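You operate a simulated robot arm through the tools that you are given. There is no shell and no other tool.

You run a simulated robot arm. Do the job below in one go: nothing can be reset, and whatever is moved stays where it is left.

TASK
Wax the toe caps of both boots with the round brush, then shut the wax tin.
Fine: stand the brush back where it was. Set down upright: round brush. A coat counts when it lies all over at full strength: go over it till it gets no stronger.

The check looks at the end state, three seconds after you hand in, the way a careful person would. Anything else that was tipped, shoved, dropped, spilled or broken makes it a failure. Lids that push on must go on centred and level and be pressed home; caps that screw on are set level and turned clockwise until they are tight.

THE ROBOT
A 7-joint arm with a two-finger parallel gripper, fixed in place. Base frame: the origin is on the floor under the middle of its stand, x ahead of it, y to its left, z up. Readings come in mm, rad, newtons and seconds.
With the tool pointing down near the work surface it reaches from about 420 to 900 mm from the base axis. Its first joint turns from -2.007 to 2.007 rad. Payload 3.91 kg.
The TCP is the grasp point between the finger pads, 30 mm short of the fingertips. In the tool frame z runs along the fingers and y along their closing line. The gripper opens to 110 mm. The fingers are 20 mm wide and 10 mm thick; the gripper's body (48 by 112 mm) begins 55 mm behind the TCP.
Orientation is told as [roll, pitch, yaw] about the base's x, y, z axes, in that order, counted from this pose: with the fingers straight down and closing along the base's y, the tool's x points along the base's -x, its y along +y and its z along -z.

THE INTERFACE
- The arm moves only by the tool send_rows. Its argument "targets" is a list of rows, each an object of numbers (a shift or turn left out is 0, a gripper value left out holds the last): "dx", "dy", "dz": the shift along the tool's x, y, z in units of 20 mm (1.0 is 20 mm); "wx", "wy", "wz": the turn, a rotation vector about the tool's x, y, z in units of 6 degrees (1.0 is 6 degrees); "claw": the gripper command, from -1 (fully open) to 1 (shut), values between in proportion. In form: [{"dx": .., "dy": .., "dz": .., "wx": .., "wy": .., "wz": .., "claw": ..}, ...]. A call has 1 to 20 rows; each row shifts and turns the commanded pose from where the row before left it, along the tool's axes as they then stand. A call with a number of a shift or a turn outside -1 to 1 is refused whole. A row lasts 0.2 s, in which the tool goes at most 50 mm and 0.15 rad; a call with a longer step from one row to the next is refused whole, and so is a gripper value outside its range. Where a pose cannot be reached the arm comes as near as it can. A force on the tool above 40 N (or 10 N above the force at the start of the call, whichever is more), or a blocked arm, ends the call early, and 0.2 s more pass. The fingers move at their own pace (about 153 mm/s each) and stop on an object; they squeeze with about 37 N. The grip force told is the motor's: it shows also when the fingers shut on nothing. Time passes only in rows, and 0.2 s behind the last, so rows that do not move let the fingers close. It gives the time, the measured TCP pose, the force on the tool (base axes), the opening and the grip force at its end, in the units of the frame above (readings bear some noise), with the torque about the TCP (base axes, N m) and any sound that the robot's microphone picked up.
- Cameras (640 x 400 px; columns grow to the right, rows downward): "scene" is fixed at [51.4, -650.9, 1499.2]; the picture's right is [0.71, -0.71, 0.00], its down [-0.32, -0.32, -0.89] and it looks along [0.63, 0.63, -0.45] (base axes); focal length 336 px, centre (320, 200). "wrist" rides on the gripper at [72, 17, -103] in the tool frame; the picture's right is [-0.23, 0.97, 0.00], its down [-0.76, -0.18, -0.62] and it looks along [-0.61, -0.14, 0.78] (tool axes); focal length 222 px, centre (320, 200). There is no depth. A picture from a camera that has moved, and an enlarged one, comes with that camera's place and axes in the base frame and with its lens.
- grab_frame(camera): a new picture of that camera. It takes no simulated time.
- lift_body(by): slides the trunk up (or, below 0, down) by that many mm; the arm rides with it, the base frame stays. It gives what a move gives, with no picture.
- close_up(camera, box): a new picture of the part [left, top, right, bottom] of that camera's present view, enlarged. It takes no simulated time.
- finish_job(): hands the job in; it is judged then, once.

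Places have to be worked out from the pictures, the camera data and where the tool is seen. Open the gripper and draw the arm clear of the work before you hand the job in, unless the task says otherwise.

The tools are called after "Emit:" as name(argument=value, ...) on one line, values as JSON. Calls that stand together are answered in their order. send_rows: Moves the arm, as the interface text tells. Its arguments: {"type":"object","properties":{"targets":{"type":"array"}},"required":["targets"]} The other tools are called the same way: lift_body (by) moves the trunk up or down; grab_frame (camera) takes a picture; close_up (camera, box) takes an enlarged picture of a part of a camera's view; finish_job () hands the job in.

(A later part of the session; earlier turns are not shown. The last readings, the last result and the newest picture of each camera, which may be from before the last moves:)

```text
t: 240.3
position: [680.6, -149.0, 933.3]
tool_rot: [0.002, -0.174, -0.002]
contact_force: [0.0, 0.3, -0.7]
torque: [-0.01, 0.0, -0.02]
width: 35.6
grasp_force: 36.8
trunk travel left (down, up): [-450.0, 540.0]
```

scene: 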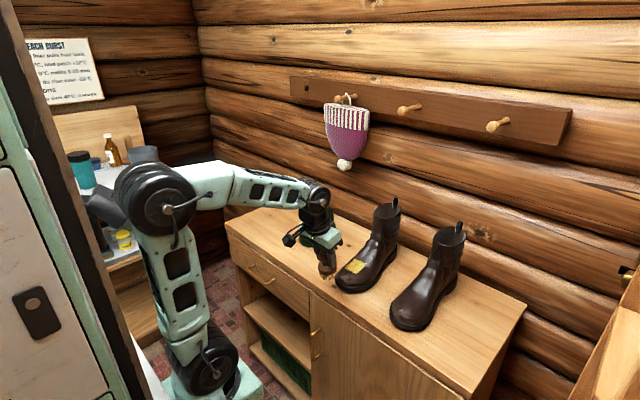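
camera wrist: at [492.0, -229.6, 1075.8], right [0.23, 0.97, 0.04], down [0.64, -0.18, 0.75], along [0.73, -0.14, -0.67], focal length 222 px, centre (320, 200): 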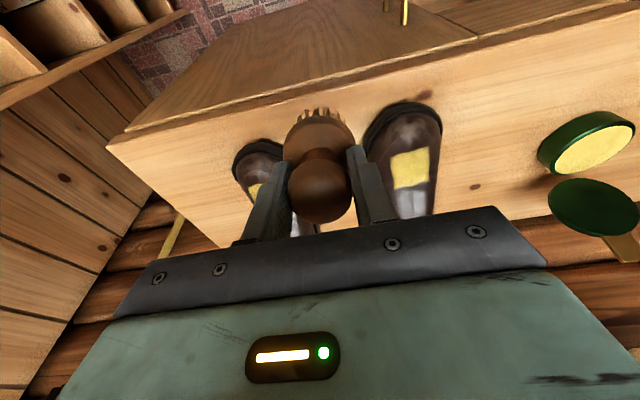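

Emit:
send_rows(targets=[{"dz": 0.06}, {}])

Emit:
send_rows(targets=[{"dz": 0.05}, {}])

```text
t: 240.9
position: [681.4, -148.8, 932.0]
tool_rot: [0.0, -0.175, -0.002]
contact_force: [-0.4, -0.4, 2.4]
torque: [0.04, 0.11, 0.02]
width: 35.4
grasp_force: 37.3
trunk travel left (down, up): [-450.0, 540.0]
```

```text
t: 241.5
position: [681.9, -148.5, 932.4]
tool_rot: [0.001, -0.175, -0.002]
contact_force: [-1.6, 0.1, 6.8]
torque: [0.1, 0.18, 0.02]
width: 35.7
grasp_force: 36.5
trunk travel left (down, up): [-450.0, 540.0]
```

Contact at ~7 N. I stroke toward +y only, lifting on the return, so it coats and also draws the toe back to where it was.

Emit:
send_rows(targets=[{"dz": 0.03}, {"dy": 0.15}, {"dy": 0.15}, {"dy": 0.15}, {"dz": -0.15}, {"dy": -0.45}, {"dz": 0.15}, {"dy": 0.15}, {"dy": 0.15}, {"dy": 0.15}, {"dz": -0.15}, {"dy": -0.45}, {"dz": 0.15}, {"dy": 0.15}, {"dy": 0.15}, {"dy": 0.15}, {"dz": -0.15}, {}])

Emit:
close_up(camera="scene", box=[325, 225, 385, 285])

```text
t: 245.3
position: [679.9, -138.8, 933.1]
tool_rot: [-0.001, -0.172, -0.001]
contact_force: [0.3, -0.4, -0.5]
torque: [0.02, 0.0, 0.01]
width: 35.5
grasp_force: 37.1
trunk travel left (down, up): [-450.0, 540.0]
```

```text
6.67 times, centred on (355, 255) of scene
camera zoom: at [51.4, -650.9, 1499.2], right [0.71, -0.71, 0.0], down [-0.32, -0.32, -0.89], along [0.63, 0.63, -0.45], focal length 2238 px, centre (87, -167)
```

zoom: 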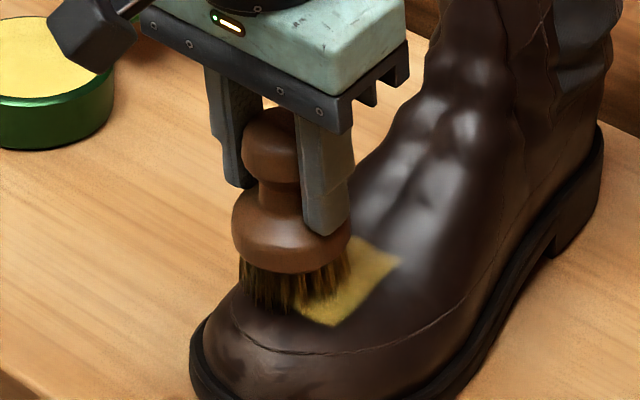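

The boot did not follow at this pressure. I try once with a firmer press (~18 N) and drag +y in small steps, checking.

Emit:
send_rows(targets=[{"dy": -0.45}, {"dz": 0.15}, {"dz": 0.04}, {}])

```text
t: 246.3
position: [682.0, -148.4, 931.6]
tool_rot: [0.001, -0.178, 0.0]
contact_force: [-4.0, 2.0, 22.6]
torque: [0.28, 0.49, 0.02]
width: 35.3
grasp_force: 37.1
trunk travel left (down, up): [-450.0, 540.0]
```

Emit:
send_rows(targets=[{"dy": 0.1}, {"dy": 0.1}, {"dy": 0.1}, {}])

Emit:
close_up(camera="scene", box=[325, 225, 385, 285])

```text
t: 247.4
position: [681.5, -145.5, 931.5]
tool_rot: [-0.006, -0.177, -0.004]
contact_force: [-4.6, -6.5, 12.1]
torque: [-0.46, 0.55, 0.12]
width: 35.6
grasp_force: 36.7
trunk travel left (down, up): [-450.0, 540.0]
stopped in row 4: the force on the tool passed its limit at 40 N (the readings are from after the stop); the commanded pose is now the measured one
```

```text
6.67 times, centred on (355, 255) of scene
camera zoom: at [51.4, -650.9, 1499.2], right [0.71, -0.71, 0.0], down [-0.32, -0.32, -0.89], along [0.63, 0.63, -0.45], focal length 2238 px, centre (87, -167)
```

zoom: 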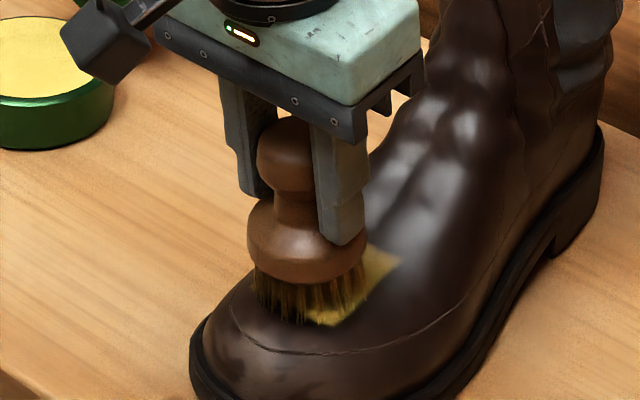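

The force limit stopped it and the boot held firm, so I stop dragging. I lift away and inspect boot 1's coat.

Emit:
send_rows(targets=[{"dz": -0.3}, {"dz": -1}, {"dz": -1}, {"dx": 1, "dz": -0.5}, {"dx": 1}, {"dx": 1}, {"dx": 1}, {"dx": 1}, {}])

Emit:
close_up(camera="scene", box=[345, 250, 375, 280])

Emit:
close_up(camera="wrist", box=[220, 30, 420, 230])

```text
t: 249.4
position: [574.3, -144.3, 967.1]
tool_rot: [-0.004, -0.176, -0.003]
contact_force: [-0.3, -0.5, -1.0]
torque: [-0.05, 0.0, -0.01]
width: 35.3
grasp_force: 36.5
trunk travel left (down, up): [-450.0, 540.0]
```

```text
13.33 times, centred on (360, 265) of scene
camera zoom: at [51.4, -650.9, 1499.2], right [0.71, -0.71, 0.0], down [-0.32, -0.32, -0.89], along [0.63, 0.63, -0.45], focal length 4475 px, centre (-213, -667)
```

zoom: 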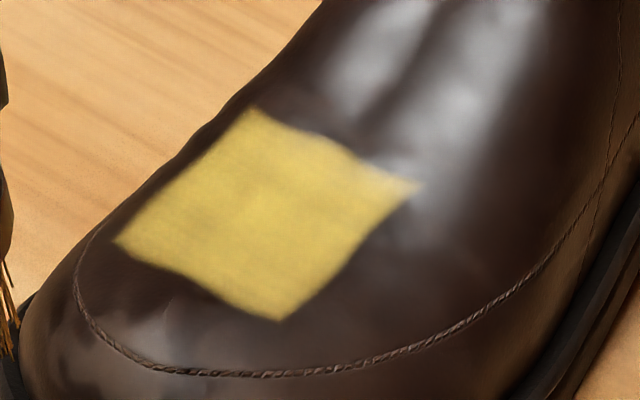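

```text
2.00 times, centred on (320, 130) of wrist
camera zoom: at [484.1, -127.0, 1055.6], right [0.23, 0.97, 0.04], down [0.64, -0.18, 0.75], along [0.73, -0.15, -0.66], focal length 444 px, centre (320, 340)
```

zoom: 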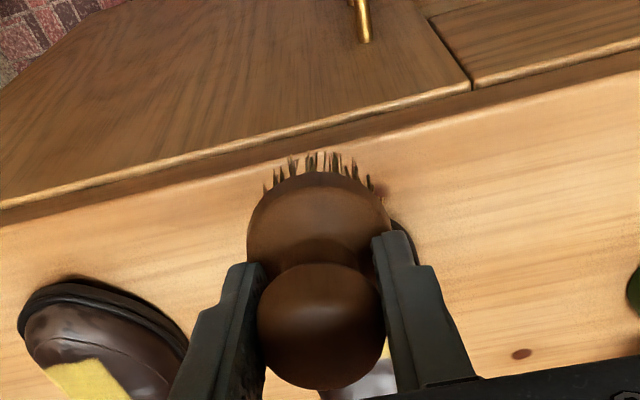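

Boot 1's coat has not changed with a freshly loaded brush, so it is at full strength. I give boot 2 the same last check pass with small strokes.

Emit:
send_rows(targets=[{"dy": -1}, {"dy": -1}, {"dy": -1}, {"dy": -1}, {"dy": -1}, {"dy": -1}, {"dy": -1}, {"dy": -1}, {"dy": -1}, {"dy": -1}, {"dx": -0.9}, {"dx": -0.9}, {"dx": -0.9}, {"dx": -0.9}, {"dx": -0.9}, {"dx": -0.75}, {"dz": 0.8}, {"dz": 0.8}, {"dz": 0.6}, {}])

Emit:
close_up(camera="scene", box=[395, 255, 445, 315])

```text
t: 253.6
position: [684.8, -344.6, 943.3]
tool_rot: [-0.005, -0.178, -0.003]
contact_force: [0.5, -0.1, 0.3]
torque: [-0.02, 0.03, 0.01]
width: 35.9
grasp_force: 37.0
trunk travel left (down, up): [-450.0, 540.0]
```

```text
6.67 times, centred on (420, 285) of scene
camera zoom: at [51.4, -650.9, 1499.2], right [0.71, -0.71, 0.0], down [-0.32, -0.32, -0.89], along [0.63, 0.63, -0.45], focal length 2238 px, centre (-347, -367)
```

zoom: 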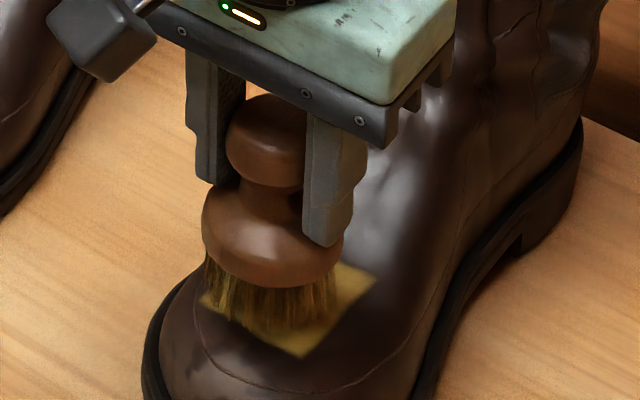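

Emit:
send_rows(targets=[{"dz": 0.3}, {"dz": 0.15}, {}])

Emit:
send_rows(targets=[{"dz": 0.06}, {}])

```text
t: 254.4
position: [685.7, -344.8, 935.4]
tool_rot: [-0.003, -0.177, -0.002]
contact_force: [0.0, 1.0, -0.6]
torque: [0.02, -0.01, 0.03]
width: 35.6
grasp_force: 36.8
trunk travel left (down, up): [-450.0, 540.0]
```

```text
t: 255.0
position: [686.0, -345.0, 935.3]
tool_rot: [-0.004, -0.177, -0.005]
contact_force: [0.3, 0.1, -0.4]
torque: [0.03, 0.01, 0.03]
width: 35.2
grasp_force: 36.7
trunk travel left (down, up): [-450.0, 540.0]
```

Emit:
send_rows(targets=[{"dz": 0.07}, {}])

Emit:
send_rows(targets=[{"dz": 0.06}, {}])

```text
t: 255.6
position: [686.7, -345.1, 933.2]
tool_rot: [-0.005, -0.178, -0.003]
contact_force: [0.0, -0.5, 0.0]
torque: [-0.01, -0.01, -0.01]
width: 35.7
grasp_force: 36.9
trunk travel left (down, up): [-450.0, 540.0]
```

```text
t: 256.2
position: [686.4, -346.7, 931.2]
tool_rot: [-0.004, -0.178, -0.002]
contact_force: [1.2, -0.2, -1.1]
torque: [0.03, -0.02, 0.02]
width: 35.6
grasp_force: 36.7
trunk travel left (down, up): [-450.0, 540.0]
```

Emit:
send_rows(targets=[{"dz": 0.05}, {}])

Emit:
send_rows(targets=[{"dz": 0.05}, {}])

```text
t: 256.8
position: [687.9, -344.2, 931.5]
tool_rot: [-0.004, -0.176, -0.003]
contact_force: [-0.2, 0.0, -1.5]
torque: [-0.02, 0.02, -0.02]
width: 35.4
grasp_force: 37.4
trunk travel left (down, up): [-450.0, 540.0]
```

```text
t: 257.4
position: [688.5, -344.9, 929.5]
tool_rot: [-0.004, -0.178, -0.003]
contact_force: [0.0, -0.1, -0.4]
torque: [0.03, -0.02, 0.0]
width: 35.2
grasp_force: 36.8
trunk travel left (down, up): [-450.0, 540.0]
```

Emit:
send_rows(targets=[{"dz": 0.05}, {}])

Emit:
send_rows(targets=[{"dz": 0.04}, {}])

```text
t: 258.0
position: [689.0, -344.0, 929.4]
tool_rot: [-0.004, -0.176, -0.004]
contact_force: [0.6, -0.1, 0.7]
torque: [0.02, -0.01, 0.03]
width: 35.7
grasp_force: 36.6
trunk travel left (down, up): [-450.0, 540.0]
```

```text
t: 258.6
position: [687.4, -343.9, 927.4]
tool_rot: [-0.003, -0.178, -0.004]
contact_force: [-0.1, 0.8, 5.9]
torque: [0.1, 0.09, 0.0]
width: 35.5
grasp_force: 36.9
trunk travel left (down, up): [-450.0, 540.0]
```

Contact ~6 N. Small alternating strokes across the whole area again.

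Emit:
send_rows(targets=[{"dy": 0.2}, {"dy": -0.2}, {"dy": -0.2}, {"dy": 0.2}, {"dx": 0.15, "dy": 0.2}, {"dy": -0.2}, {"dy": -0.2}, {"dy": 0.2}, {"dx": -0.15, "dy": 0.2}, {"dy": -0.2}, {"dy": -0.2}, {"dy": 0.2}, {"dx": -0.15, "dy": 0.2}, {"dy": -0.2}, {"dy": -0.2}, {"dy": 0.2}, {"dx": -0.15, "dy": 0.2}, {"dy": -0.4}, {"dy": 0.2}, {"dx": 0.3}])

Emit:
send_rows(targets=[{"dz": -0.3}, {"dz": -1}, {"dz": -1}, {"dx": 1, "dz": -0.5}, {"dx": 1, "dz": -0.5}, {"dx": 1, "dz": -0.5}, {"dx": 1, "dy": 1}, {"dx": 1, "dy": 1}, {"dy": 1}, {"dy": 1}, {"dy": 1}, {}])

Emit:
close_up(camera="scene", box=[402, 280, 432, 310])

Emit:
close_up(camera="scene", box=[320, 190, 480, 340])

```text
t: 262.8
position: [688.3, -345.6, 927.9]
tool_rot: [-0.004, -0.177, -0.003]
contact_force: [2.5, -0.1, 2.9]
torque: [0.01, -0.09, 0.03]
width: 35.3
grasp_force: 37.5
trunk travel left (down, up): [-450.0, 540.0]
```

```text
t: 265.4
position: [574.7, -243.8, 982.7]
tool_rot: [-0.004, -0.179, -0.004]
contact_force: [1.2, -0.2, -0.7]
torque: [0.0, -0.01, 0.01]
width: 35.3
grasp_force: 36.9
trunk travel left (down, up): [-450.0, 540.0]
```

```text
13.33 times, centred on (417, 295) of scene
camera zoom: at [51.4, -650.9, 1499.2], right [0.71, -0.71, 0.0], down [-0.32, -0.32, -0.89], along [0.63, 0.63, -0.45], focal length 4475 px, centre (-973, -1067)
```

zoom: 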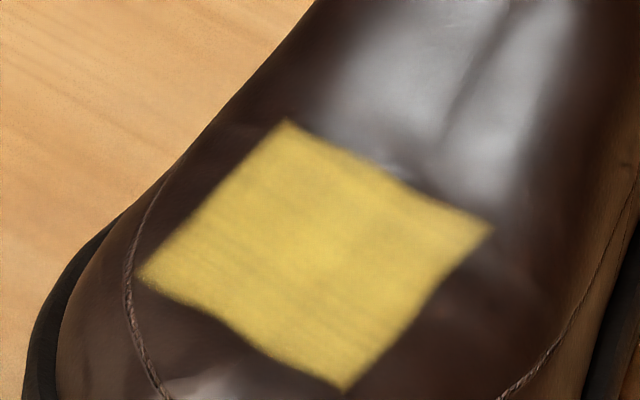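

```text
2.67 times, centred on (400, 265) of scene
camera zoom: at [51.4, -650.9, 1499.2], right [0.71, -0.71, 0.0], down [-0.32, -0.32, -0.89], along [0.63, 0.63, -0.45], focal length 895 px, centre (107, 27)
```

zoom: 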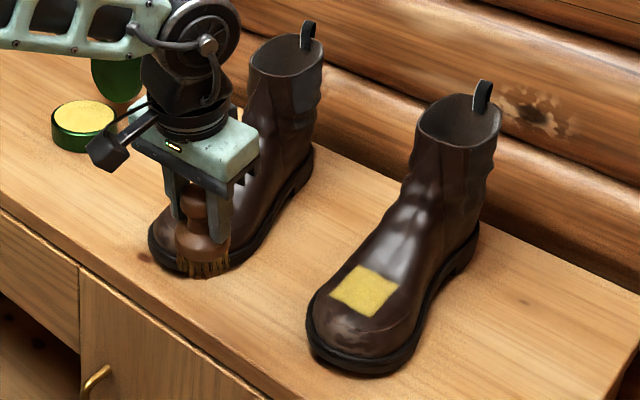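

Both coats are even and saturated. Now I return the brush: straighten the tool, travel clear of the tin to above its home spot [702.5, 271.4].

Emit:
send_rows(targets=[{"wy": 0.85}, {"wy": 0.85}, {"dy": 1}, {"dy": 1}, {"dy": 1}, {"dy": 1}, {"dy": 1}, {"dy": 1}, {"dy": 1}, {"dy": 1}, {"dy": 1}, {"dy": 1}, {"dy": 1}, {"dy": 1}, {"dy": 1}, {"dy": 1}, {"dy": 1}, {"dy": 1}, {"dy": 1}, {"dy": 1}])

Emit:
send_rows(targets=[{"dy": 1}, {"dy": 1}, {"dy": 1}, {"dy": 1}, {"dy": 1}, {"dy": 1}, {"dy": 1}, {"dy": 0.8}, {"dx": -1}, {"dx": -1}, {"dx": -1}, {"dx": -1}, {"dx": -1}, {"dx": -1}, {}])

Emit:
close_up(camera="scene", box=[235, 165, 305, 235])

Emit:
close_up(camera="wrist", box=[220, 30, 420, 230])

```text
t: 269.6
position: [577.7, 117.0, 983.8]
tool_rot: [-0.004, 0.002, -0.003]
contact_force: [0.2, -0.8, -1.3]
torque: [0.03, -0.01, -0.01]
width: 35.5
grasp_force: 37.1
trunk travel left (down, up): [-450.0, 540.0]
```

```text
t: 272.8
position: [700.3, 269.0, 982.8]
tool_rot: [-0.002, -0.001, -0.003]
contact_force: [0.2, 0.2, -0.2]
torque: [0.0, 0.0, -0.01]
width: 35.6
grasp_force: 37.3
trunk travel left (down, up): [-450.0, 540.0]
```

```text
5.71 times, centred on (270, 200) of scene
camera zoom: at [51.4, -650.9, 1499.2], right [0.71, -0.71, 0.0], down [-0.32, -0.32, -0.89], along [0.63, 0.63, -0.45], focal length 1918 px, centre (606, 200)
```

zoom: 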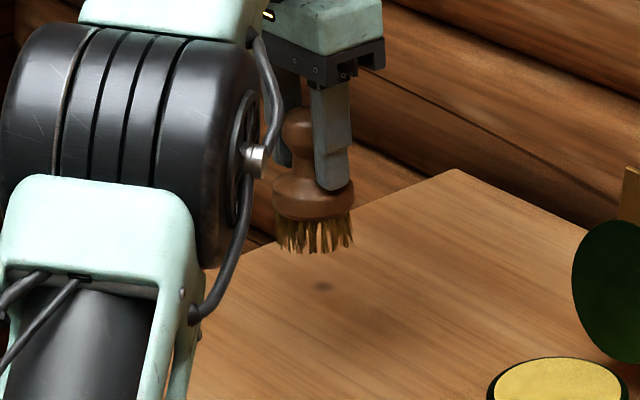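

```text
2.00 times, centred on (320, 130) of wrist
camera zoom: at [627.3, 287.0, 1086.3], right [0.23, 0.97, 0.0], down [0.76, -0.18, 0.62], along [0.61, -0.15, -0.78], focal length 444 px, centre (320, 340)
```

zoom: 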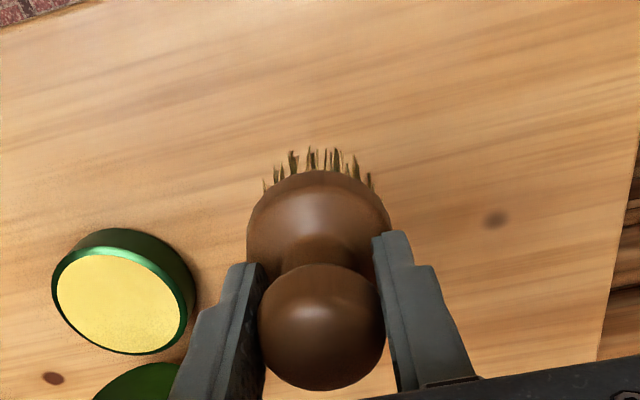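

The brush hangs nearly straight over its spot. I correct ~2 mm in x and y and lower toward the bench.

Emit:
send_rows(targets=[{"dx": -0.12, "dy": 0.08, "dz": 0.9}, {"dz": 0.9}, {"dz": 0.9}, {"dz": 0.9}, {"dz": 0.9}, {"dz": 0.4}, {}])

Emit:
close_up(camera="scene", box=[230, 180, 390, 280])

Emit:
close_up(camera="wrist", box=[220, 70, 440, 230])

```text
t: 274.4
position: [700.3, 272.1, 885.0]
tool_rot: [-0.004, 0.001, -0.006]
contact_force: [0.9, 0.1, -0.1]
torque: [0.03, -0.02, 0.01]
width: 35.6
grasp_force: 37.4
trunk travel left (down, up): [-450.0, 540.0]
```

```text
4.00 times, centred on (310, 230) of scene
camera zoom: at [51.4, -650.9, 1499.2], right [0.71, -0.71, 0.0], down [-0.32, -0.32, -0.89], along [0.63, 0.63, -0.45], focal length 1342 px, centre (360, 80)
```

zoom: 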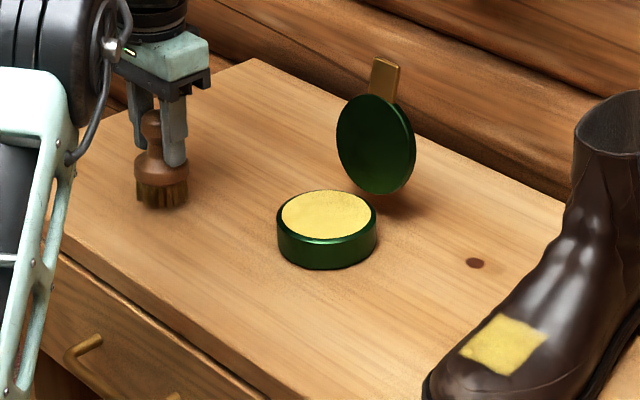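

```text
2.50 times, centred on (330, 150) of wrist
camera zoom: at [627.7, 288.7, 987.1], right [0.23, 0.97, 0.0], down [0.76, -0.18, 0.62], along [0.61, -0.15, -0.78], focal length 555 px, centre (295, 325)
```

zoom: 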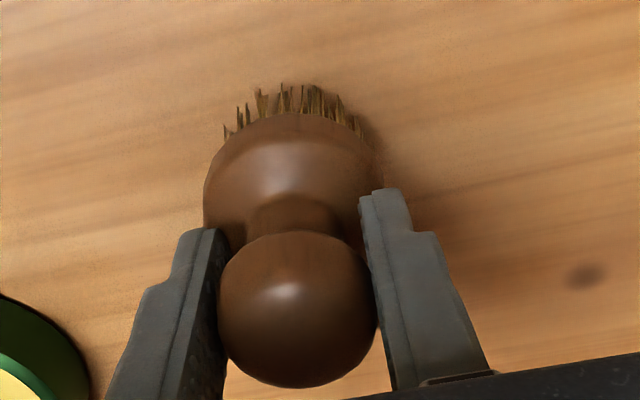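

Emit:
close_up(camera="scene", box=[245, 195, 295, 240])

```text
8.89 times, centred on (270, 218) of scene
camera zoom: at [51.4, -650.9, 1499.2], right [0.71, -0.71, 0.0], down [-0.32, -0.32, -0.89], along [0.63, 0.63, -0.45], focal length 2983 px, centre (764, 44)
```

zoom: 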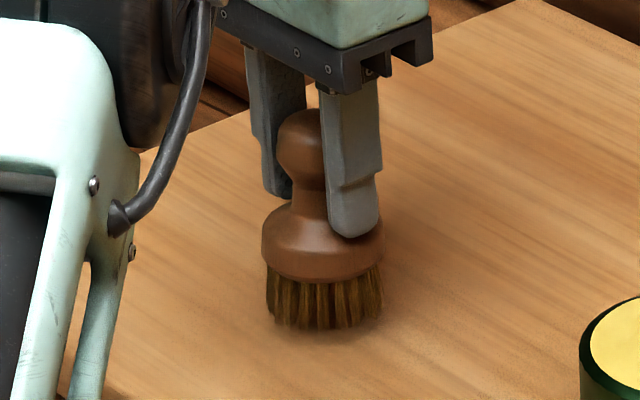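

Comparing with the first picture of the standing brush, I need about +3.8 mm in x and −1.4 mm in y. I correct, then lower to touch.

Emit:
send_rows(targets=[{"dx": -0.19, "dy": -0.07}, {"dz": 0.2}, {"dz": 0.1}, {}])

Emit:
send_rows(targets=[{"dz": 0.07}, {}])

Emit:
send_rows(targets=[{"dz": 0.05}, {}])

```text
t: 275.4
position: [702.6, 271.5, 878.2]
tool_rot: [-0.005, 0.001, -0.005]
contact_force: [0.0, 0.8, -0.4]
torque: [0.01, -0.02, 0.03]
width: 35.7
grasp_force: 37.0
trunk travel left (down, up): [-450.0, 540.0]
```

```text
t: 276.0
position: [704.4, 269.1, 877.3]
tool_rot: [-0.003, 0.0, -0.006]
contact_force: [-0.8, -0.1, -0.4]
torque: [-0.04, -0.04, -0.02]
width: 35.3
grasp_force: 37.2
trunk travel left (down, up): [-450.0, 540.0]
```

```text
t: 276.6
position: [703.9, 270.8, 877.4]
tool_rot: [-0.003, 0.002, -0.005]
contact_force: [0.1, 0.7, -0.3]
torque: [0.01, 0.0, 0.02]
width: 35.6
grasp_force: 37.6
trunk travel left (down, up): [-450.0, 540.0]
```

Emit:
send_rows(targets=[{"dz": 0.05}, {}])

Emit:
send_rows(targets=[{"dz": 0.05}, {}])

```text
t: 277.2
position: [705.2, 269.9, 877.7]
tool_rot: [-0.003, 0.0, -0.003]
contact_force: [0.4, -0.1, 2.3]
torque: [0.07, -0.06, 0.0]
width: 35.9
grasp_force: 36.9
trunk travel left (down, up): [-450.0, 540.0]
```

```text
t: 277.8
position: [704.1, 270.6, 876.8]
tool_rot: [-0.001, -0.003, -0.005]
contact_force: [-3.3, -0.9, 12.6]
torque: [-0.09, -0.05, -0.02]
width: 35.4
grasp_force: 36.5
trunk travel left (down, up): [-450.0, 540.0]
```

The brush touches the bench (12 N). I ease to about 3 N and compare its position with the first picture before releasing.

Emit:
send_rows(targets=[{"dz": -0.03}, {}])

Emit:
close_up(camera="scene", box=[245, 195, 295, 240])

```text
t: 278.4
position: [703.6, 270.9, 876.4]
tool_rot: [-0.005, 0.0, -0.005]
contact_force: [0.8, -0.3, 13.1]
torque: [-0.03, -0.42, -0.02]
width: 35.3
grasp_force: 36.9
trunk travel left (down, up): [-450.0, 540.0]
```

```text
8.89 times, centred on (270, 218) of scene
camera zoom: at [51.4, -650.9, 1499.2], right [0.71, -0.71, 0.0], down [-0.32, -0.32, -0.89], along [0.63, 0.63, -0.45], focal length 2983 px, centre (764, 44)
```

zoom: 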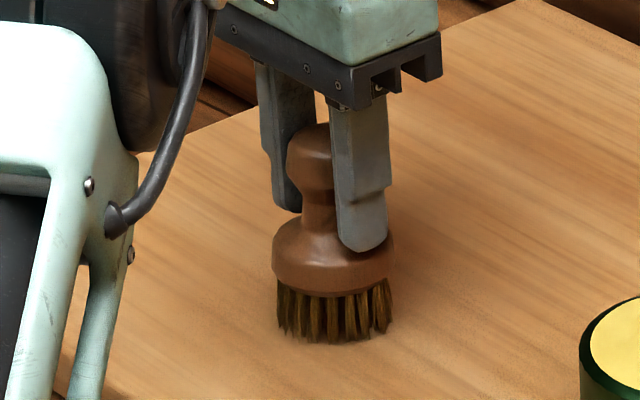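

Its bristles sit just where they first were. I ease off a little more and open the fingers.

Emit:
send_rows(targets=[{"dz": -0.03}, {"dz": -0.02}, {}, {"claw": 0.25}, {"claw": 0.1}, {"claw": -0.1}, {}])

Emit:
close_up(camera="scene", box=[245, 195, 295, 240])

Emit:
close_up(camera="wrist", box=[220, 70, 440, 230])

```text
t: 280.0
position: [704.8, 271.3, 874.6]
tool_rot: [-0.003, 0.001, -0.004]
contact_force: [-0.3, -0.5, 0.0]
torque: [0.02, 0.0, 0.01]
width: 60.7
grasp_force: 0.0
trunk travel left (down, up): [-450.0, 540.0]
```

```text
8.89 times, centred on (270, 218) of scene
camera zoom: at [51.4, -650.9, 1499.2], right [0.71, -0.71, 0.0], down [-0.32, -0.32, -0.89], along [0.63, 0.63, -0.45], focal length 2983 px, centre (764, 44)
```

zoom: 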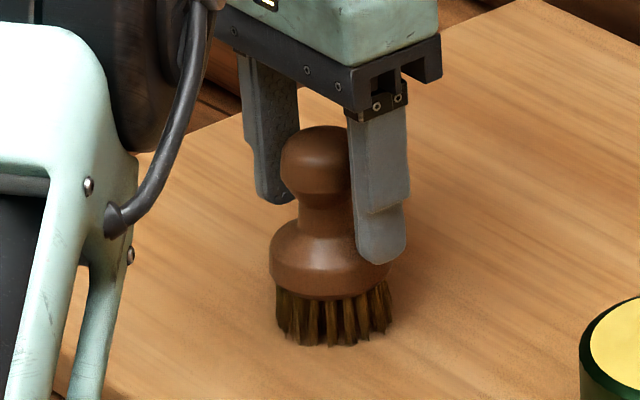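

```text
2.50 times, centred on (330, 150) of wrist
camera zoom: at [631.8, 288.4, 977.8], right [0.23, 0.97, 0.0], down [0.76, -0.18, 0.62], along [0.61, -0.15, -0.78], focal length 555 px, centre (295, 325)
```

zoom: 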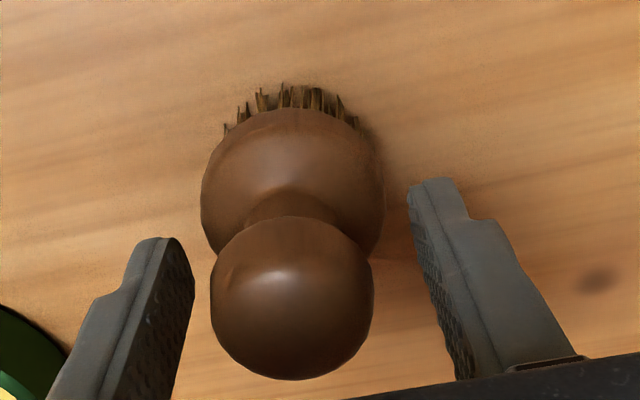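

The brush stands upright on its spot. I raise the open gripper straight up, clear of the knob.

Emit:
send_rows(targets=[{"dz": -0.5}, {"dz": -1}, {"dz": -1}, {"dz": -1}, {"dz": -1}, {"dz": -1}, {"dz": -1}, {"dz": -0.5}, {}])

Emit:
close_up(camera="scene", box=[230, 180, 390, 280])

```text
t: 282.0
position: [702.9, 271.1, 1017.1]
tool_rot: [-0.005, 0.001, -0.006]
contact_force: [-0.3, 0.1, 0.5]
torque: [-0.03, -0.03, -0.02]
width: 60.7
grasp_force: 0.1
trunk travel left (down, up): [-450.0, 540.0]
```

```text
4.00 times, centred on (310, 230) of scene
camera zoom: at [51.4, -650.9, 1499.2], right [0.71, -0.71, 0.0], down [-0.32, -0.32, -0.89], along [0.63, 0.63, -0.45], focal length 1342 px, centre (360, 80)
```

zoom: 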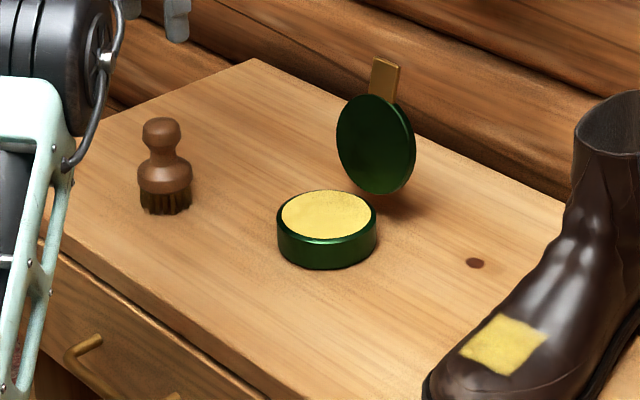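

The brush looks exactly as at the start. Next the lid: I turn the gripper to yaw −90° so that its fingers can straddle the open lid's tab, then move above the tab.

Emit:
send_rows(targets=[{"wz": 1}, {"wz": 1}, {"wz": 1}, {"wz": 1}, {"wz": 1}, {"wz": 1}, {"wz": 1}, {"wz": 1}, {"wz": 1}, {"wz": 1}, {"wz": 1}, {"wz": 1}, {"wz": 1}, {"wz": 1}, {"wz": 0.94}, {}])

Emit:
send_rows(targets=[{"dx": -1, "dy": 0.82}, {"dx": -1, "dy": 0.82}, {"dx": -1, "dy": 0.82}, {"dx": -1, "dy": 0.82}, {"dx": -1, "dy": 0.82}, {"dx": -1, "dy": 0.82}, {"dx": -1, "dy": 0.82}, {"dx": -1, "dy": 0.82}, {}])

Emit:
grab_frame(camera="wrist")

Emit:
close_up(camera="scene", box=[280, 160, 370, 250])

```text
t: 285.4
position: [705.6, 271.6, 1015.3]
tool_rot: [-0.003, -0.004, -1.571]
contact_force: [-0.1, -0.3, 0.8]
torque: [0.0, 0.02, 0.04]
width: 60.6
grasp_force: 0.0
trunk travel left (down, up): [-450.0, 540.0]
```

```text
t: 287.4
position: [819.5, 103.7, 1007.2]
tool_rot: [-0.001, -0.004, -1.568]
contact_force: [0.1, 0.4, 0.2]
torque: [0.01, 0.01, -0.01]
width: 60.5
grasp_force: 0.1
out of reach, approached as far as the arm can: row 6, 7, 8
trunk travel left (down, up): [-450.0, 540.0]
```

```text
taken
camera wrist: at [836.3, 176.8, 1109.2], right [0.97, -0.23, 0.0], down [-0.18, -0.76, 0.63], along [-0.14, -0.61, -0.78], focal length 222 px, centre (320, 200)
```

wrist: 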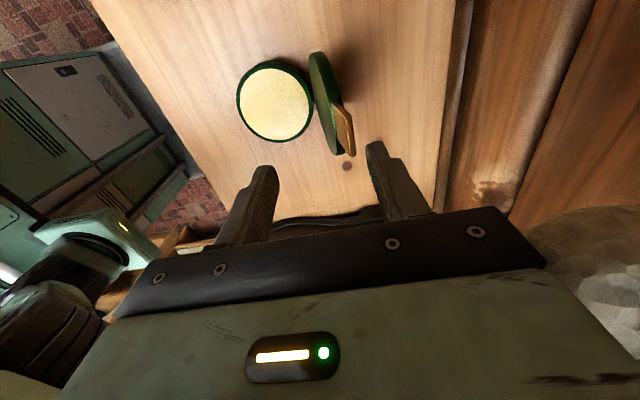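

```text
4.44 times, centred on (325, 205) of scene
camera zoom: at [51.4, -650.9, 1499.2], right [0.71, -0.71, 0.0], down [-0.32, -0.32, -0.89], along [0.63, 0.63, -0.45], focal length 1492 px, centre (298, 178)
```

zoom: 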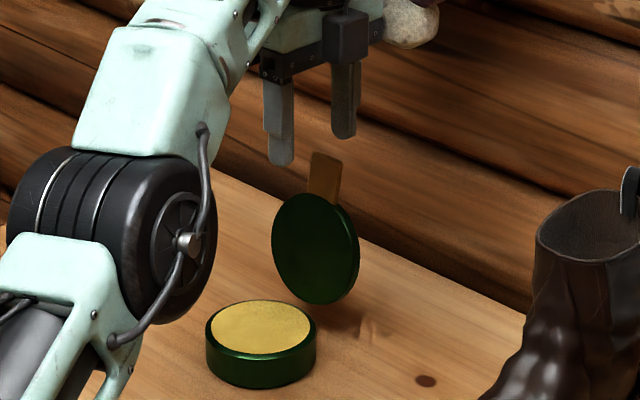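

The arm is at its reach limit here (x≈820), but that suffices: the tab's end is at x≈843. I open the fingers to 80 mm so the rear one clears the tab, then lower so that they straddle it.

Emit:
send_rows(targets=[{"claw": -0.455}, {"dx": 0.25}, {}, {"dz": 0.6}, {"dz": 0.6}, {"dz": 0.6}, {"dz": 0.5}, {}])

Emit:
grab_frame(camera="wrist")

Emit:
close_up(camera="scene", box=[280, 160, 370, 250])

```text
t: 289.2
position: [826.8, 109.4, 983.6]
tool_rot: [-0.003, 0.0, -1.576]
contact_force: [0.0, -0.1, -0.6]
torque: [0.01, -0.02, 0.02]
width: 80.0
grasp_force: 0.0
out of reach, approached as far as the arm can: row 5, 6, 7
trunk travel left (down, up): [-450.0, 540.0]
```

```text
taken
camera wrist: at [844.6, 181.9, 1085.9], right [0.97, -0.23, 0.0], down [-0.18, -0.76, 0.62], along [-0.15, -0.61, -0.78], focal length 222 px, centre (320, 200)
```

wrist: 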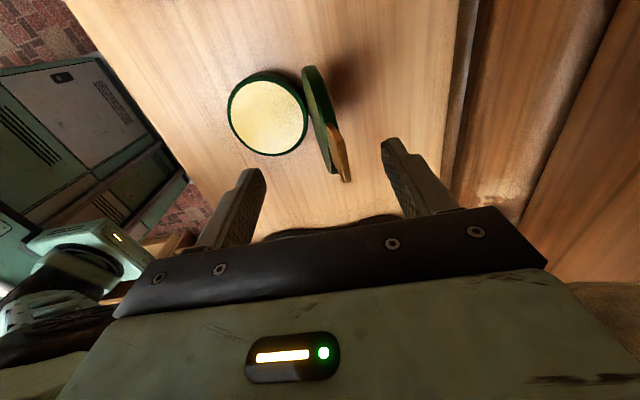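

```text
4.44 times, centred on (325, 205) of scene
camera zoom: at [51.4, -650.9, 1499.2], right [0.71, -0.71, 0.0], down [-0.32, -0.32, -0.89], along [0.63, 0.63, -0.45], focal length 1492 px, centre (298, 178)
```

zoom: 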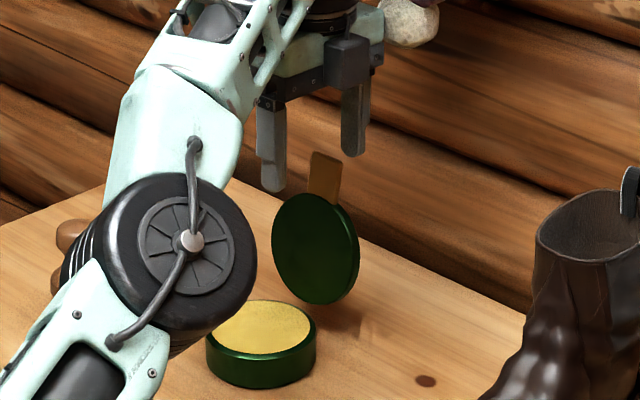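

The fingers straddle the tab but the arm can't lower further at this reach; lowering the trunk 25 mm brings the tips to the tab's height.

Emit:
lift_body(by=-25)

Emit:
close_up(camera="scene", box=[280, 160, 370, 250])

Emit:
close_up(camera="wrist", box=[200, 50, 460, 230])

```text
t: 289.9
position: [827.6, 110.7, 958.1]
tool_rot: [-0.002, -0.001, -1.577]
contact_force: [0.1, 0.1, 0.3]
torque: [0.02, 0.01, -0.01]
width: 80.2
grasp_force: 0.1
trunk travel left (down, up): [-425.0, 565.0]
```

```text
4.44 times, centred on (325, 205) of scene
camera zoom: at [51.4, -650.9, 1499.2], right [0.71, -0.71, 0.0], down [-0.32, -0.32, -0.89], along [0.63, 0.63, -0.45], focal length 1492 px, centre (298, 178)
```

zoom: 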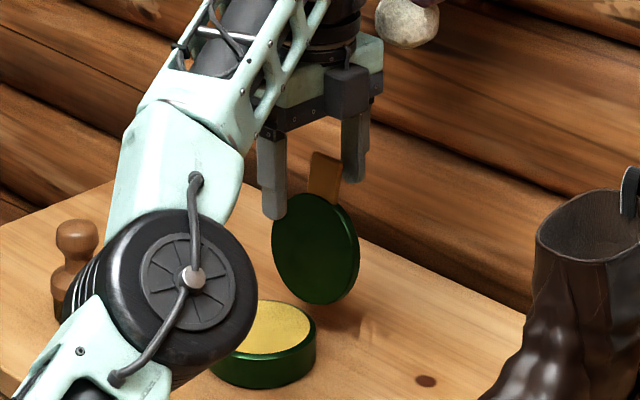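

```text
2.22 times, centred on (330, 140) of wrist
camera zoom: at [844.7, 181.7, 1060.9], right [0.97, -0.23, 0.0], down [-0.18, -0.76, 0.62], along [-0.15, -0.61, -0.78], focal length 494 px, centre (298, 333)
```

zoom: 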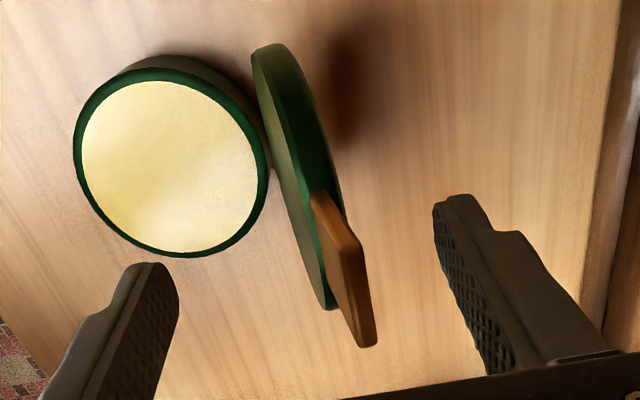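

I see the lid standing between the fingers. I narrow the gap to 40 mm so that the front finger can catch the lid gently, then move toward −x to tip it past vertical.

Emit:
send_rows(targets=[{"claw": 0.273}, {}, {}])

Emit:
send_rows(targets=[{"dy": -0.5}, {"dy": -0.5}, {"dy": -0.5}, {}])

Emit:
close_up(camera="wrist", box=[200, 50, 460, 230])

Emit:
close_up(camera="scene", box=[280, 160, 370, 250])

```text
t: 290.7
position: [827.7, 110.0, 958.5]
tool_rot: [-0.004, 0.001, -1.576]
contact_force: [-0.1, -0.8, -0.8]
torque: [-0.03, 0.01, -0.03]
width: 39.7
grasp_force: 0.0
trunk travel left (down, up): [-425.0, 565.0]
```

```text
t: 291.7
position: [821.0, 116.7, 963.9]
tool_rot: [-0.004, 0.0, -1.575]
contact_force: [-0.4, -0.6, -0.2]
torque: [0.01, -0.02, 0.0]
width: 39.9
grasp_force: 0.0
out of reach, approached as far as the arm can: row 1, 2, 3
trunk travel left (down, up): [-425.0, 565.0]
```

```text
2.22 times, centred on (330, 140) of wrist
camera zoom: at [838.8, 189.5, 1066.1], right [0.97, -0.23, 0.0], down [-0.18, -0.76, 0.62], along [-0.15, -0.61, -0.78], focal length 494 px, centre (298, 333)
```

zoom: 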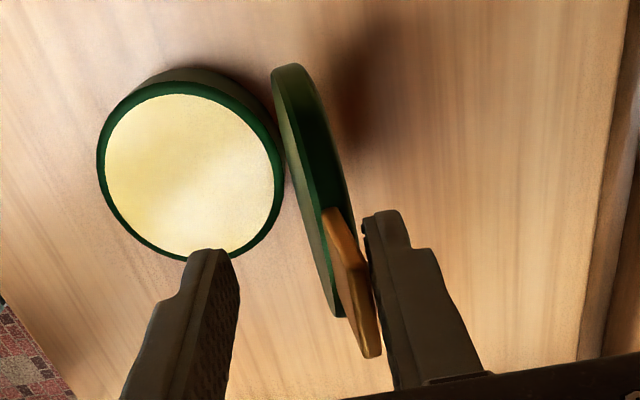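

```text
4.44 times, centred on (325, 205) of scene
camera zoom: at [51.4, -650.9, 1499.2], right [0.71, -0.71, 0.0], down [-0.32, -0.32, -0.89], along [0.63, 0.63, -0.45], focal length 1492 px, centre (298, 178)
```

zoom: 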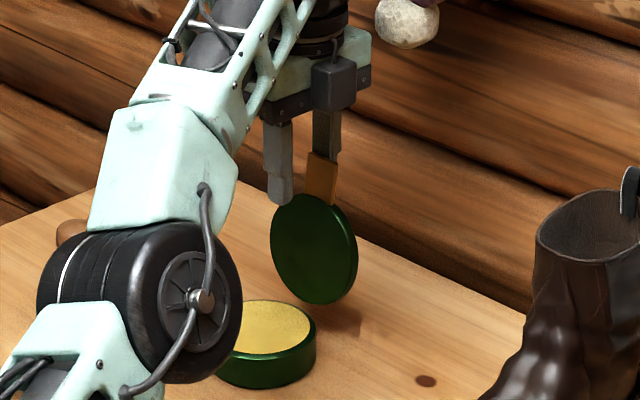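

The arm is near its limit because the trunk is low for this height. I raise the trunk 60 mm (fingers lift clear of the tab), draw back, then raise it further so the arm can work lower and farther out.

Emit:
lift_body(by=60)

Emit:
send_rows(targets=[{"dy": -1}, {"dy": -1}, {"dy": -1}, {}])

Emit:
close_up(camera="scene", box=[270, 140, 370, 250])

```text
t: 292.7
position: [821.1, 116.8, 1022.9]
tool_rot: [-0.004, 0.0, -1.576]
contact_force: [-0.3, -0.3, 0.1]
torque: [-0.04, -0.01, 0.0]
width: 40.0
grasp_force: 0.0
trunk travel left (down, up): [-485.0, 505.0]
```

```text
t: 293.7
position: [816.1, 127.5, 1026.7]
tool_rot: [-0.003, 0.0, -1.576]
contact_force: [0.3, -0.2, 0.9]
torque: [0.0, -0.01, 0.03]
width: 39.9
grasp_force: 0.0
out of reach, approached as far as the arm can: row 1, 2, 3
trunk travel left (down, up): [-485.0, 505.0]
```

```text
3.64 times, centred on (320, 195) of scene
camera zoom: at [51.4, -650.9, 1499.2], right [0.71, -0.71, 0.0], down [-0.32, -0.32, -0.89], along [0.63, 0.63, -0.45], focal length 1220 px, centre (320, 218)
```

zoom: 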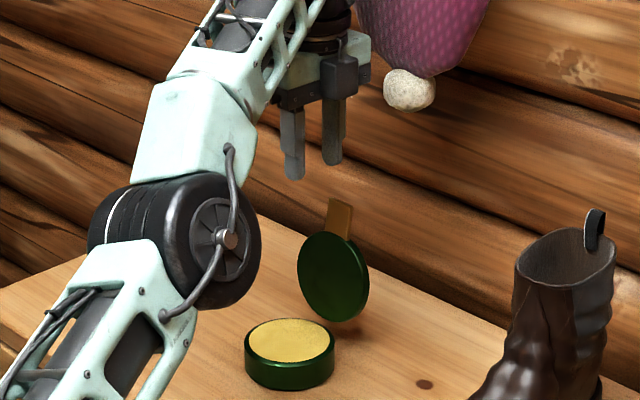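

The arm seems caught against a joint limit in this turned posture. I back out the way I came (toward +y and −x) before choosing a better posture.

Emit:
send_rows(targets=[{"dx": 1, "dy": -0.7}, {"dx": 1, "dy": -0.7}, {"dx": 1, "dy": -0.7}, {"dx": 1, "dy": -0.7}, {"dx": 1, "dy": -0.7}, {"dx": 1, "dy": -0.7}, {"dx": 1, "dy": -0.7}, {}])

Emit:
grab_frame(camera="scene")

```text
t: 295.5
position: [731.3, 275.1, 1028.2]
tool_rot: [-0.004, 0.0, -1.578]
contact_force: [-0.4, -0.6, 0.2]
torque: [0.05, -0.03, 0.0]
width: 40.0
grasp_force: 0.1
out of reach, approached as far as the arm can: row 2, 3, 5
trunk travel left (down, up): [-485.0, 505.0]
```

```text
taken
```

scene: 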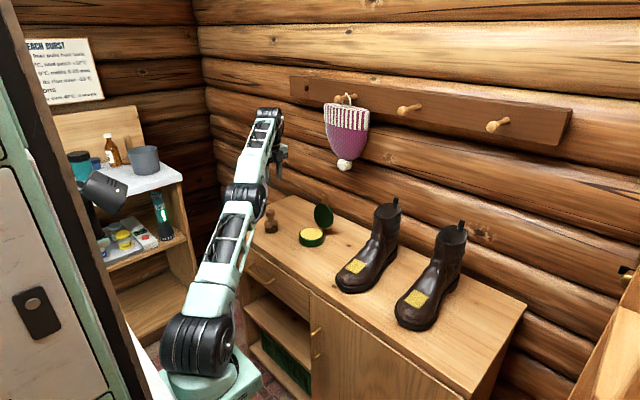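

The arm is almost fully stretched because the trunk is low for this height. I raise the trunk 150 mm and bring the arm down correspondingly, so the elbow bends again.

Emit:
lift_body(by=150)

Emit:
send_rows(targets=[{"dz": 1}, {"dz": 1}, {"dz": 1}, {"dz": 1}, {"dz": 1}, {"dz": 1}, {"dz": 1}, {"dz": 1}, {"dz": 0.2}, {}])

Emit:
grab_frame(camera="scene")

```text
t: 297.2
position: [731.3, 274.9, 1179.0]
tool_rot: [-0.001, 0.001, -1.576]
contact_force: [0.4, 0.0, 0.4]
torque: [-0.01, 0.01, 0.01]
width: 39.7
grasp_force: 0.1
trunk travel left (down, up): [-635.0, 355.0]
```

```text
t: 299.4
position: [730.8, 274.6, 1035.0]
tool_rot: [-0.004, 0.0, -1.575]
contact_force: [0.0, 0.5, -0.1]
torque: [-0.01, -0.01, -0.01]
width: 39.7
grasp_force: 0.0
out of reach, approached as far as the arm can: row 1
trunk travel left (down, up): [-635.0, 355.0]
```

```text
taken
```

scene: 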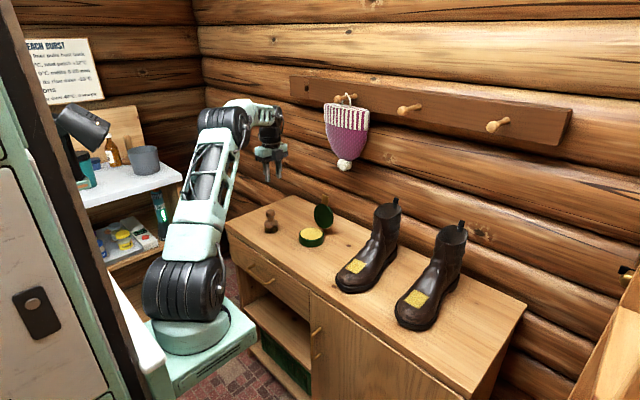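

The elbow is up again. I move above the open lid's tab with the fingers 80 mm apart.

Emit:
send_rows(targets=[{"dx": -0.93, "dy": 0.56, "claw": -0.455}, {"dx": -0.93, "dy": 0.56}, {"dx": -0.93, "dy": 0.56}, {"dx": -0.93, "dy": 0.56}, {"dx": -0.93, "dy": 0.56}, {"dx": -0.93, "dy": 0.56}, {"dx": -0.93, "dy": 0.56}, {"dx": -0.93, "dy": 0.56}, {"dx": -0.93, "dy": 0.56}, {}])

Emit:
grab_frame(camera="wrist")

Emit:
grab_frame(camera="scene")

```text
t: 301.6
position: [830.7, 106.5, 1034.3]
tool_rot: [-0.003, -0.001, -1.576]
contact_force: [-0.1, -0.7, 0.0]
torque: [-0.02, 0.04, -0.01]
width: 79.8
grasp_force: 0.1
trunk travel left (down, up): [-635.0, 355.0]
```

```text
taken
camera wrist: at [848.3, 179.0, 1136.9], right [0.97, -0.23, 0.0], down [-0.18, -0.76, 0.62], along [-0.15, -0.61, -0.78], focal length 222 px, centre (320, 200)
```

wrist: 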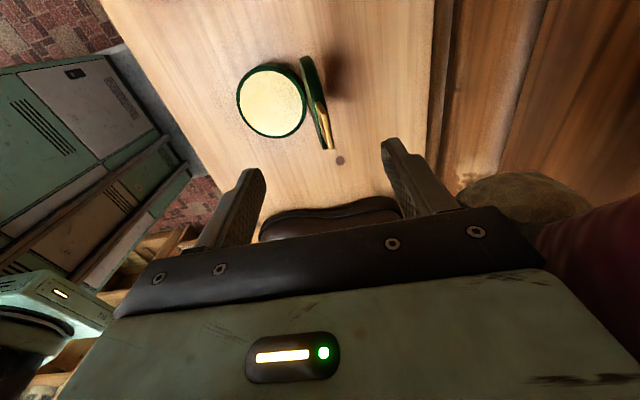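

```text
taken
```

scene: 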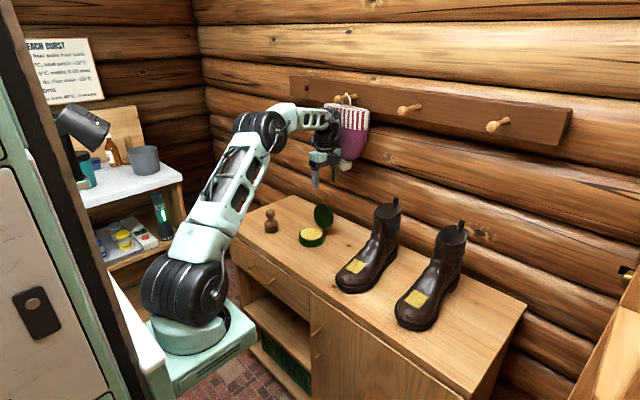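

The posture is good now. I lower 76 mm so that the fingers straddle the tab.

Emit:
send_rows(targets=[{"dz": 0.95}, {"dz": 0.95}, {"dz": 0.95}, {"dz": 0.95}, {}])

Emit:
close_up(camera="wrist", box=[200, 50, 460, 230])

Emit:
close_up(camera="scene", box=[280, 100, 380, 250])

```text
t: 302.9
position: [830.9, 107.3, 957.6]
tool_rot: [-0.004, -0.002, -1.577]
contact_force: [0.1, -0.1, -0.1]
torque: [0.01, 0.01, -0.03]
width: 79.9
grasp_force: 0.1
trunk travel left (down, up): [-635.0, 355.0]
```

```text
2.22 times, centred on (330, 140) of wrist
camera zoom: at [848.1, 179.0, 1060.8], right [0.97, -0.23, 0.0], down [-0.18, -0.76, 0.62], along [-0.15, -0.61, -0.78], focal length 494 px, centre (298, 333)
```

zoom: 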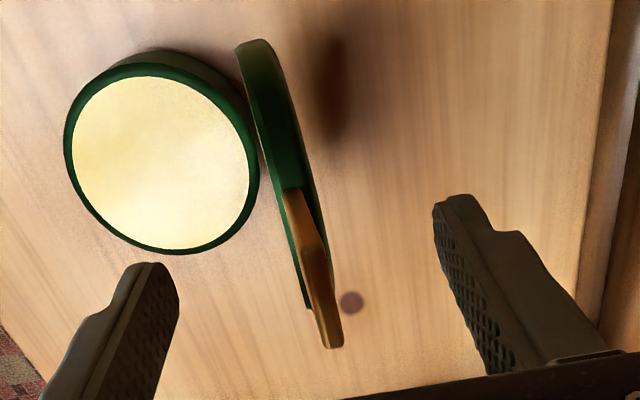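

```text
2.67 times, centred on (330, 175) of scene
camera zoom: at [51.4, -650.9, 1499.2], right [0.71, -0.71, 0.0], down [-0.32, -0.32, -0.89], along [0.63, 0.63, -0.45], focal length 895 px, centre (293, 267)
```

zoom: 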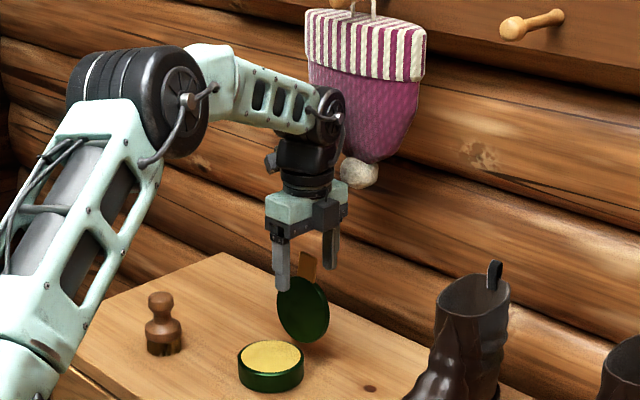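

The hat is clear, and the lid's tab stands between the fingers. I narrow to 40 mm and move toward −x in small steps.

Emit:
send_rows(targets=[{"claw": 0.273}, {}, {"dy": -0.4}, {"dy": -0.4}, {"dy": -0.4}, {}])

Emit:
close_up(camera="wrist", box=[200, 50, 460, 230])

```text
t: 304.2
position: [806.4, 106.8, 959.5]
tool_rot: [-0.003, 0.0, -1.576]
contact_force: [0.1, -0.5, 0.7]
torque: [-0.01, -0.02, -0.02]
width: 40.2
grasp_force: 0.1
trunk travel left (down, up): [-635.0, 355.0]
```

```text
2.22 times, centred on (330, 140) of wrist
camera zoom: at [824.1, 179.2, 1061.6], right [0.97, -0.23, 0.0], down [-0.18, -0.76, 0.62], along [-0.15, -0.61, -0.78], focal length 494 px, centre (298, 333)
```

zoom: 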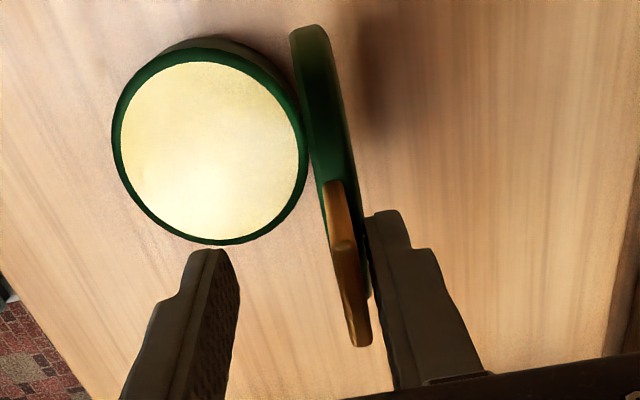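

The rear finger bears on the lid. I continue in small steps past vertical.

Emit:
send_rows(targets=[{"dy": -0.3}, {"dy": -0.3}, {"dy": -0.3}, {}])

Emit:
close_up(camera="wrist", box=[200, 50, 460, 230])

Emit:
close_up(camera="scene", box=[270, 160, 360, 250])

```text
t: 305.2
position: [787.0, 107.8, 958.5]
tool_rot: [-0.003, -0.002, -1.575]
contact_force: [-0.9, 0.4, 0.1]
torque: [-0.01, 0.0, 0.0]
width: 40.0
grasp_force: 0.0
trunk travel left (down, up): [-635.0, 355.0]
```

```text
2.22 times, centred on (330, 140) of wrist
camera zoom: at [804.0, 179.7, 1060.6], right [0.97, -0.23, 0.0], down [-0.18, -0.76, 0.62], along [-0.15, -0.61, -0.78], focal length 494 px, centre (298, 333)
```

zoom: 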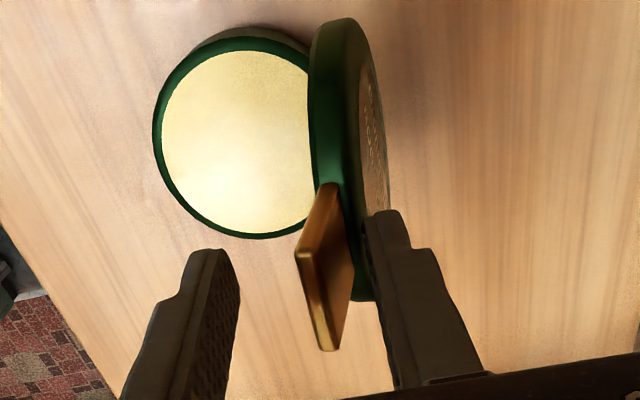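

```text
4.44 times, centred on (315, 205) of scene
camera zoom: at [51.4, -650.9, 1499.2], right [0.71, -0.71, 0.0], down [-0.32, -0.32, -0.89], along [0.63, 0.63, -0.45], focal length 1492 px, centre (342, 178)
```

zoom: 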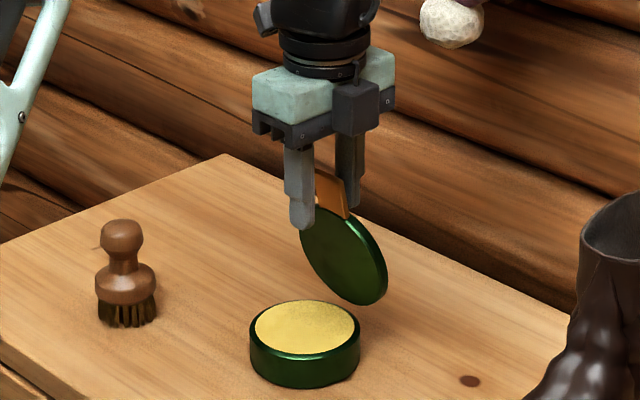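

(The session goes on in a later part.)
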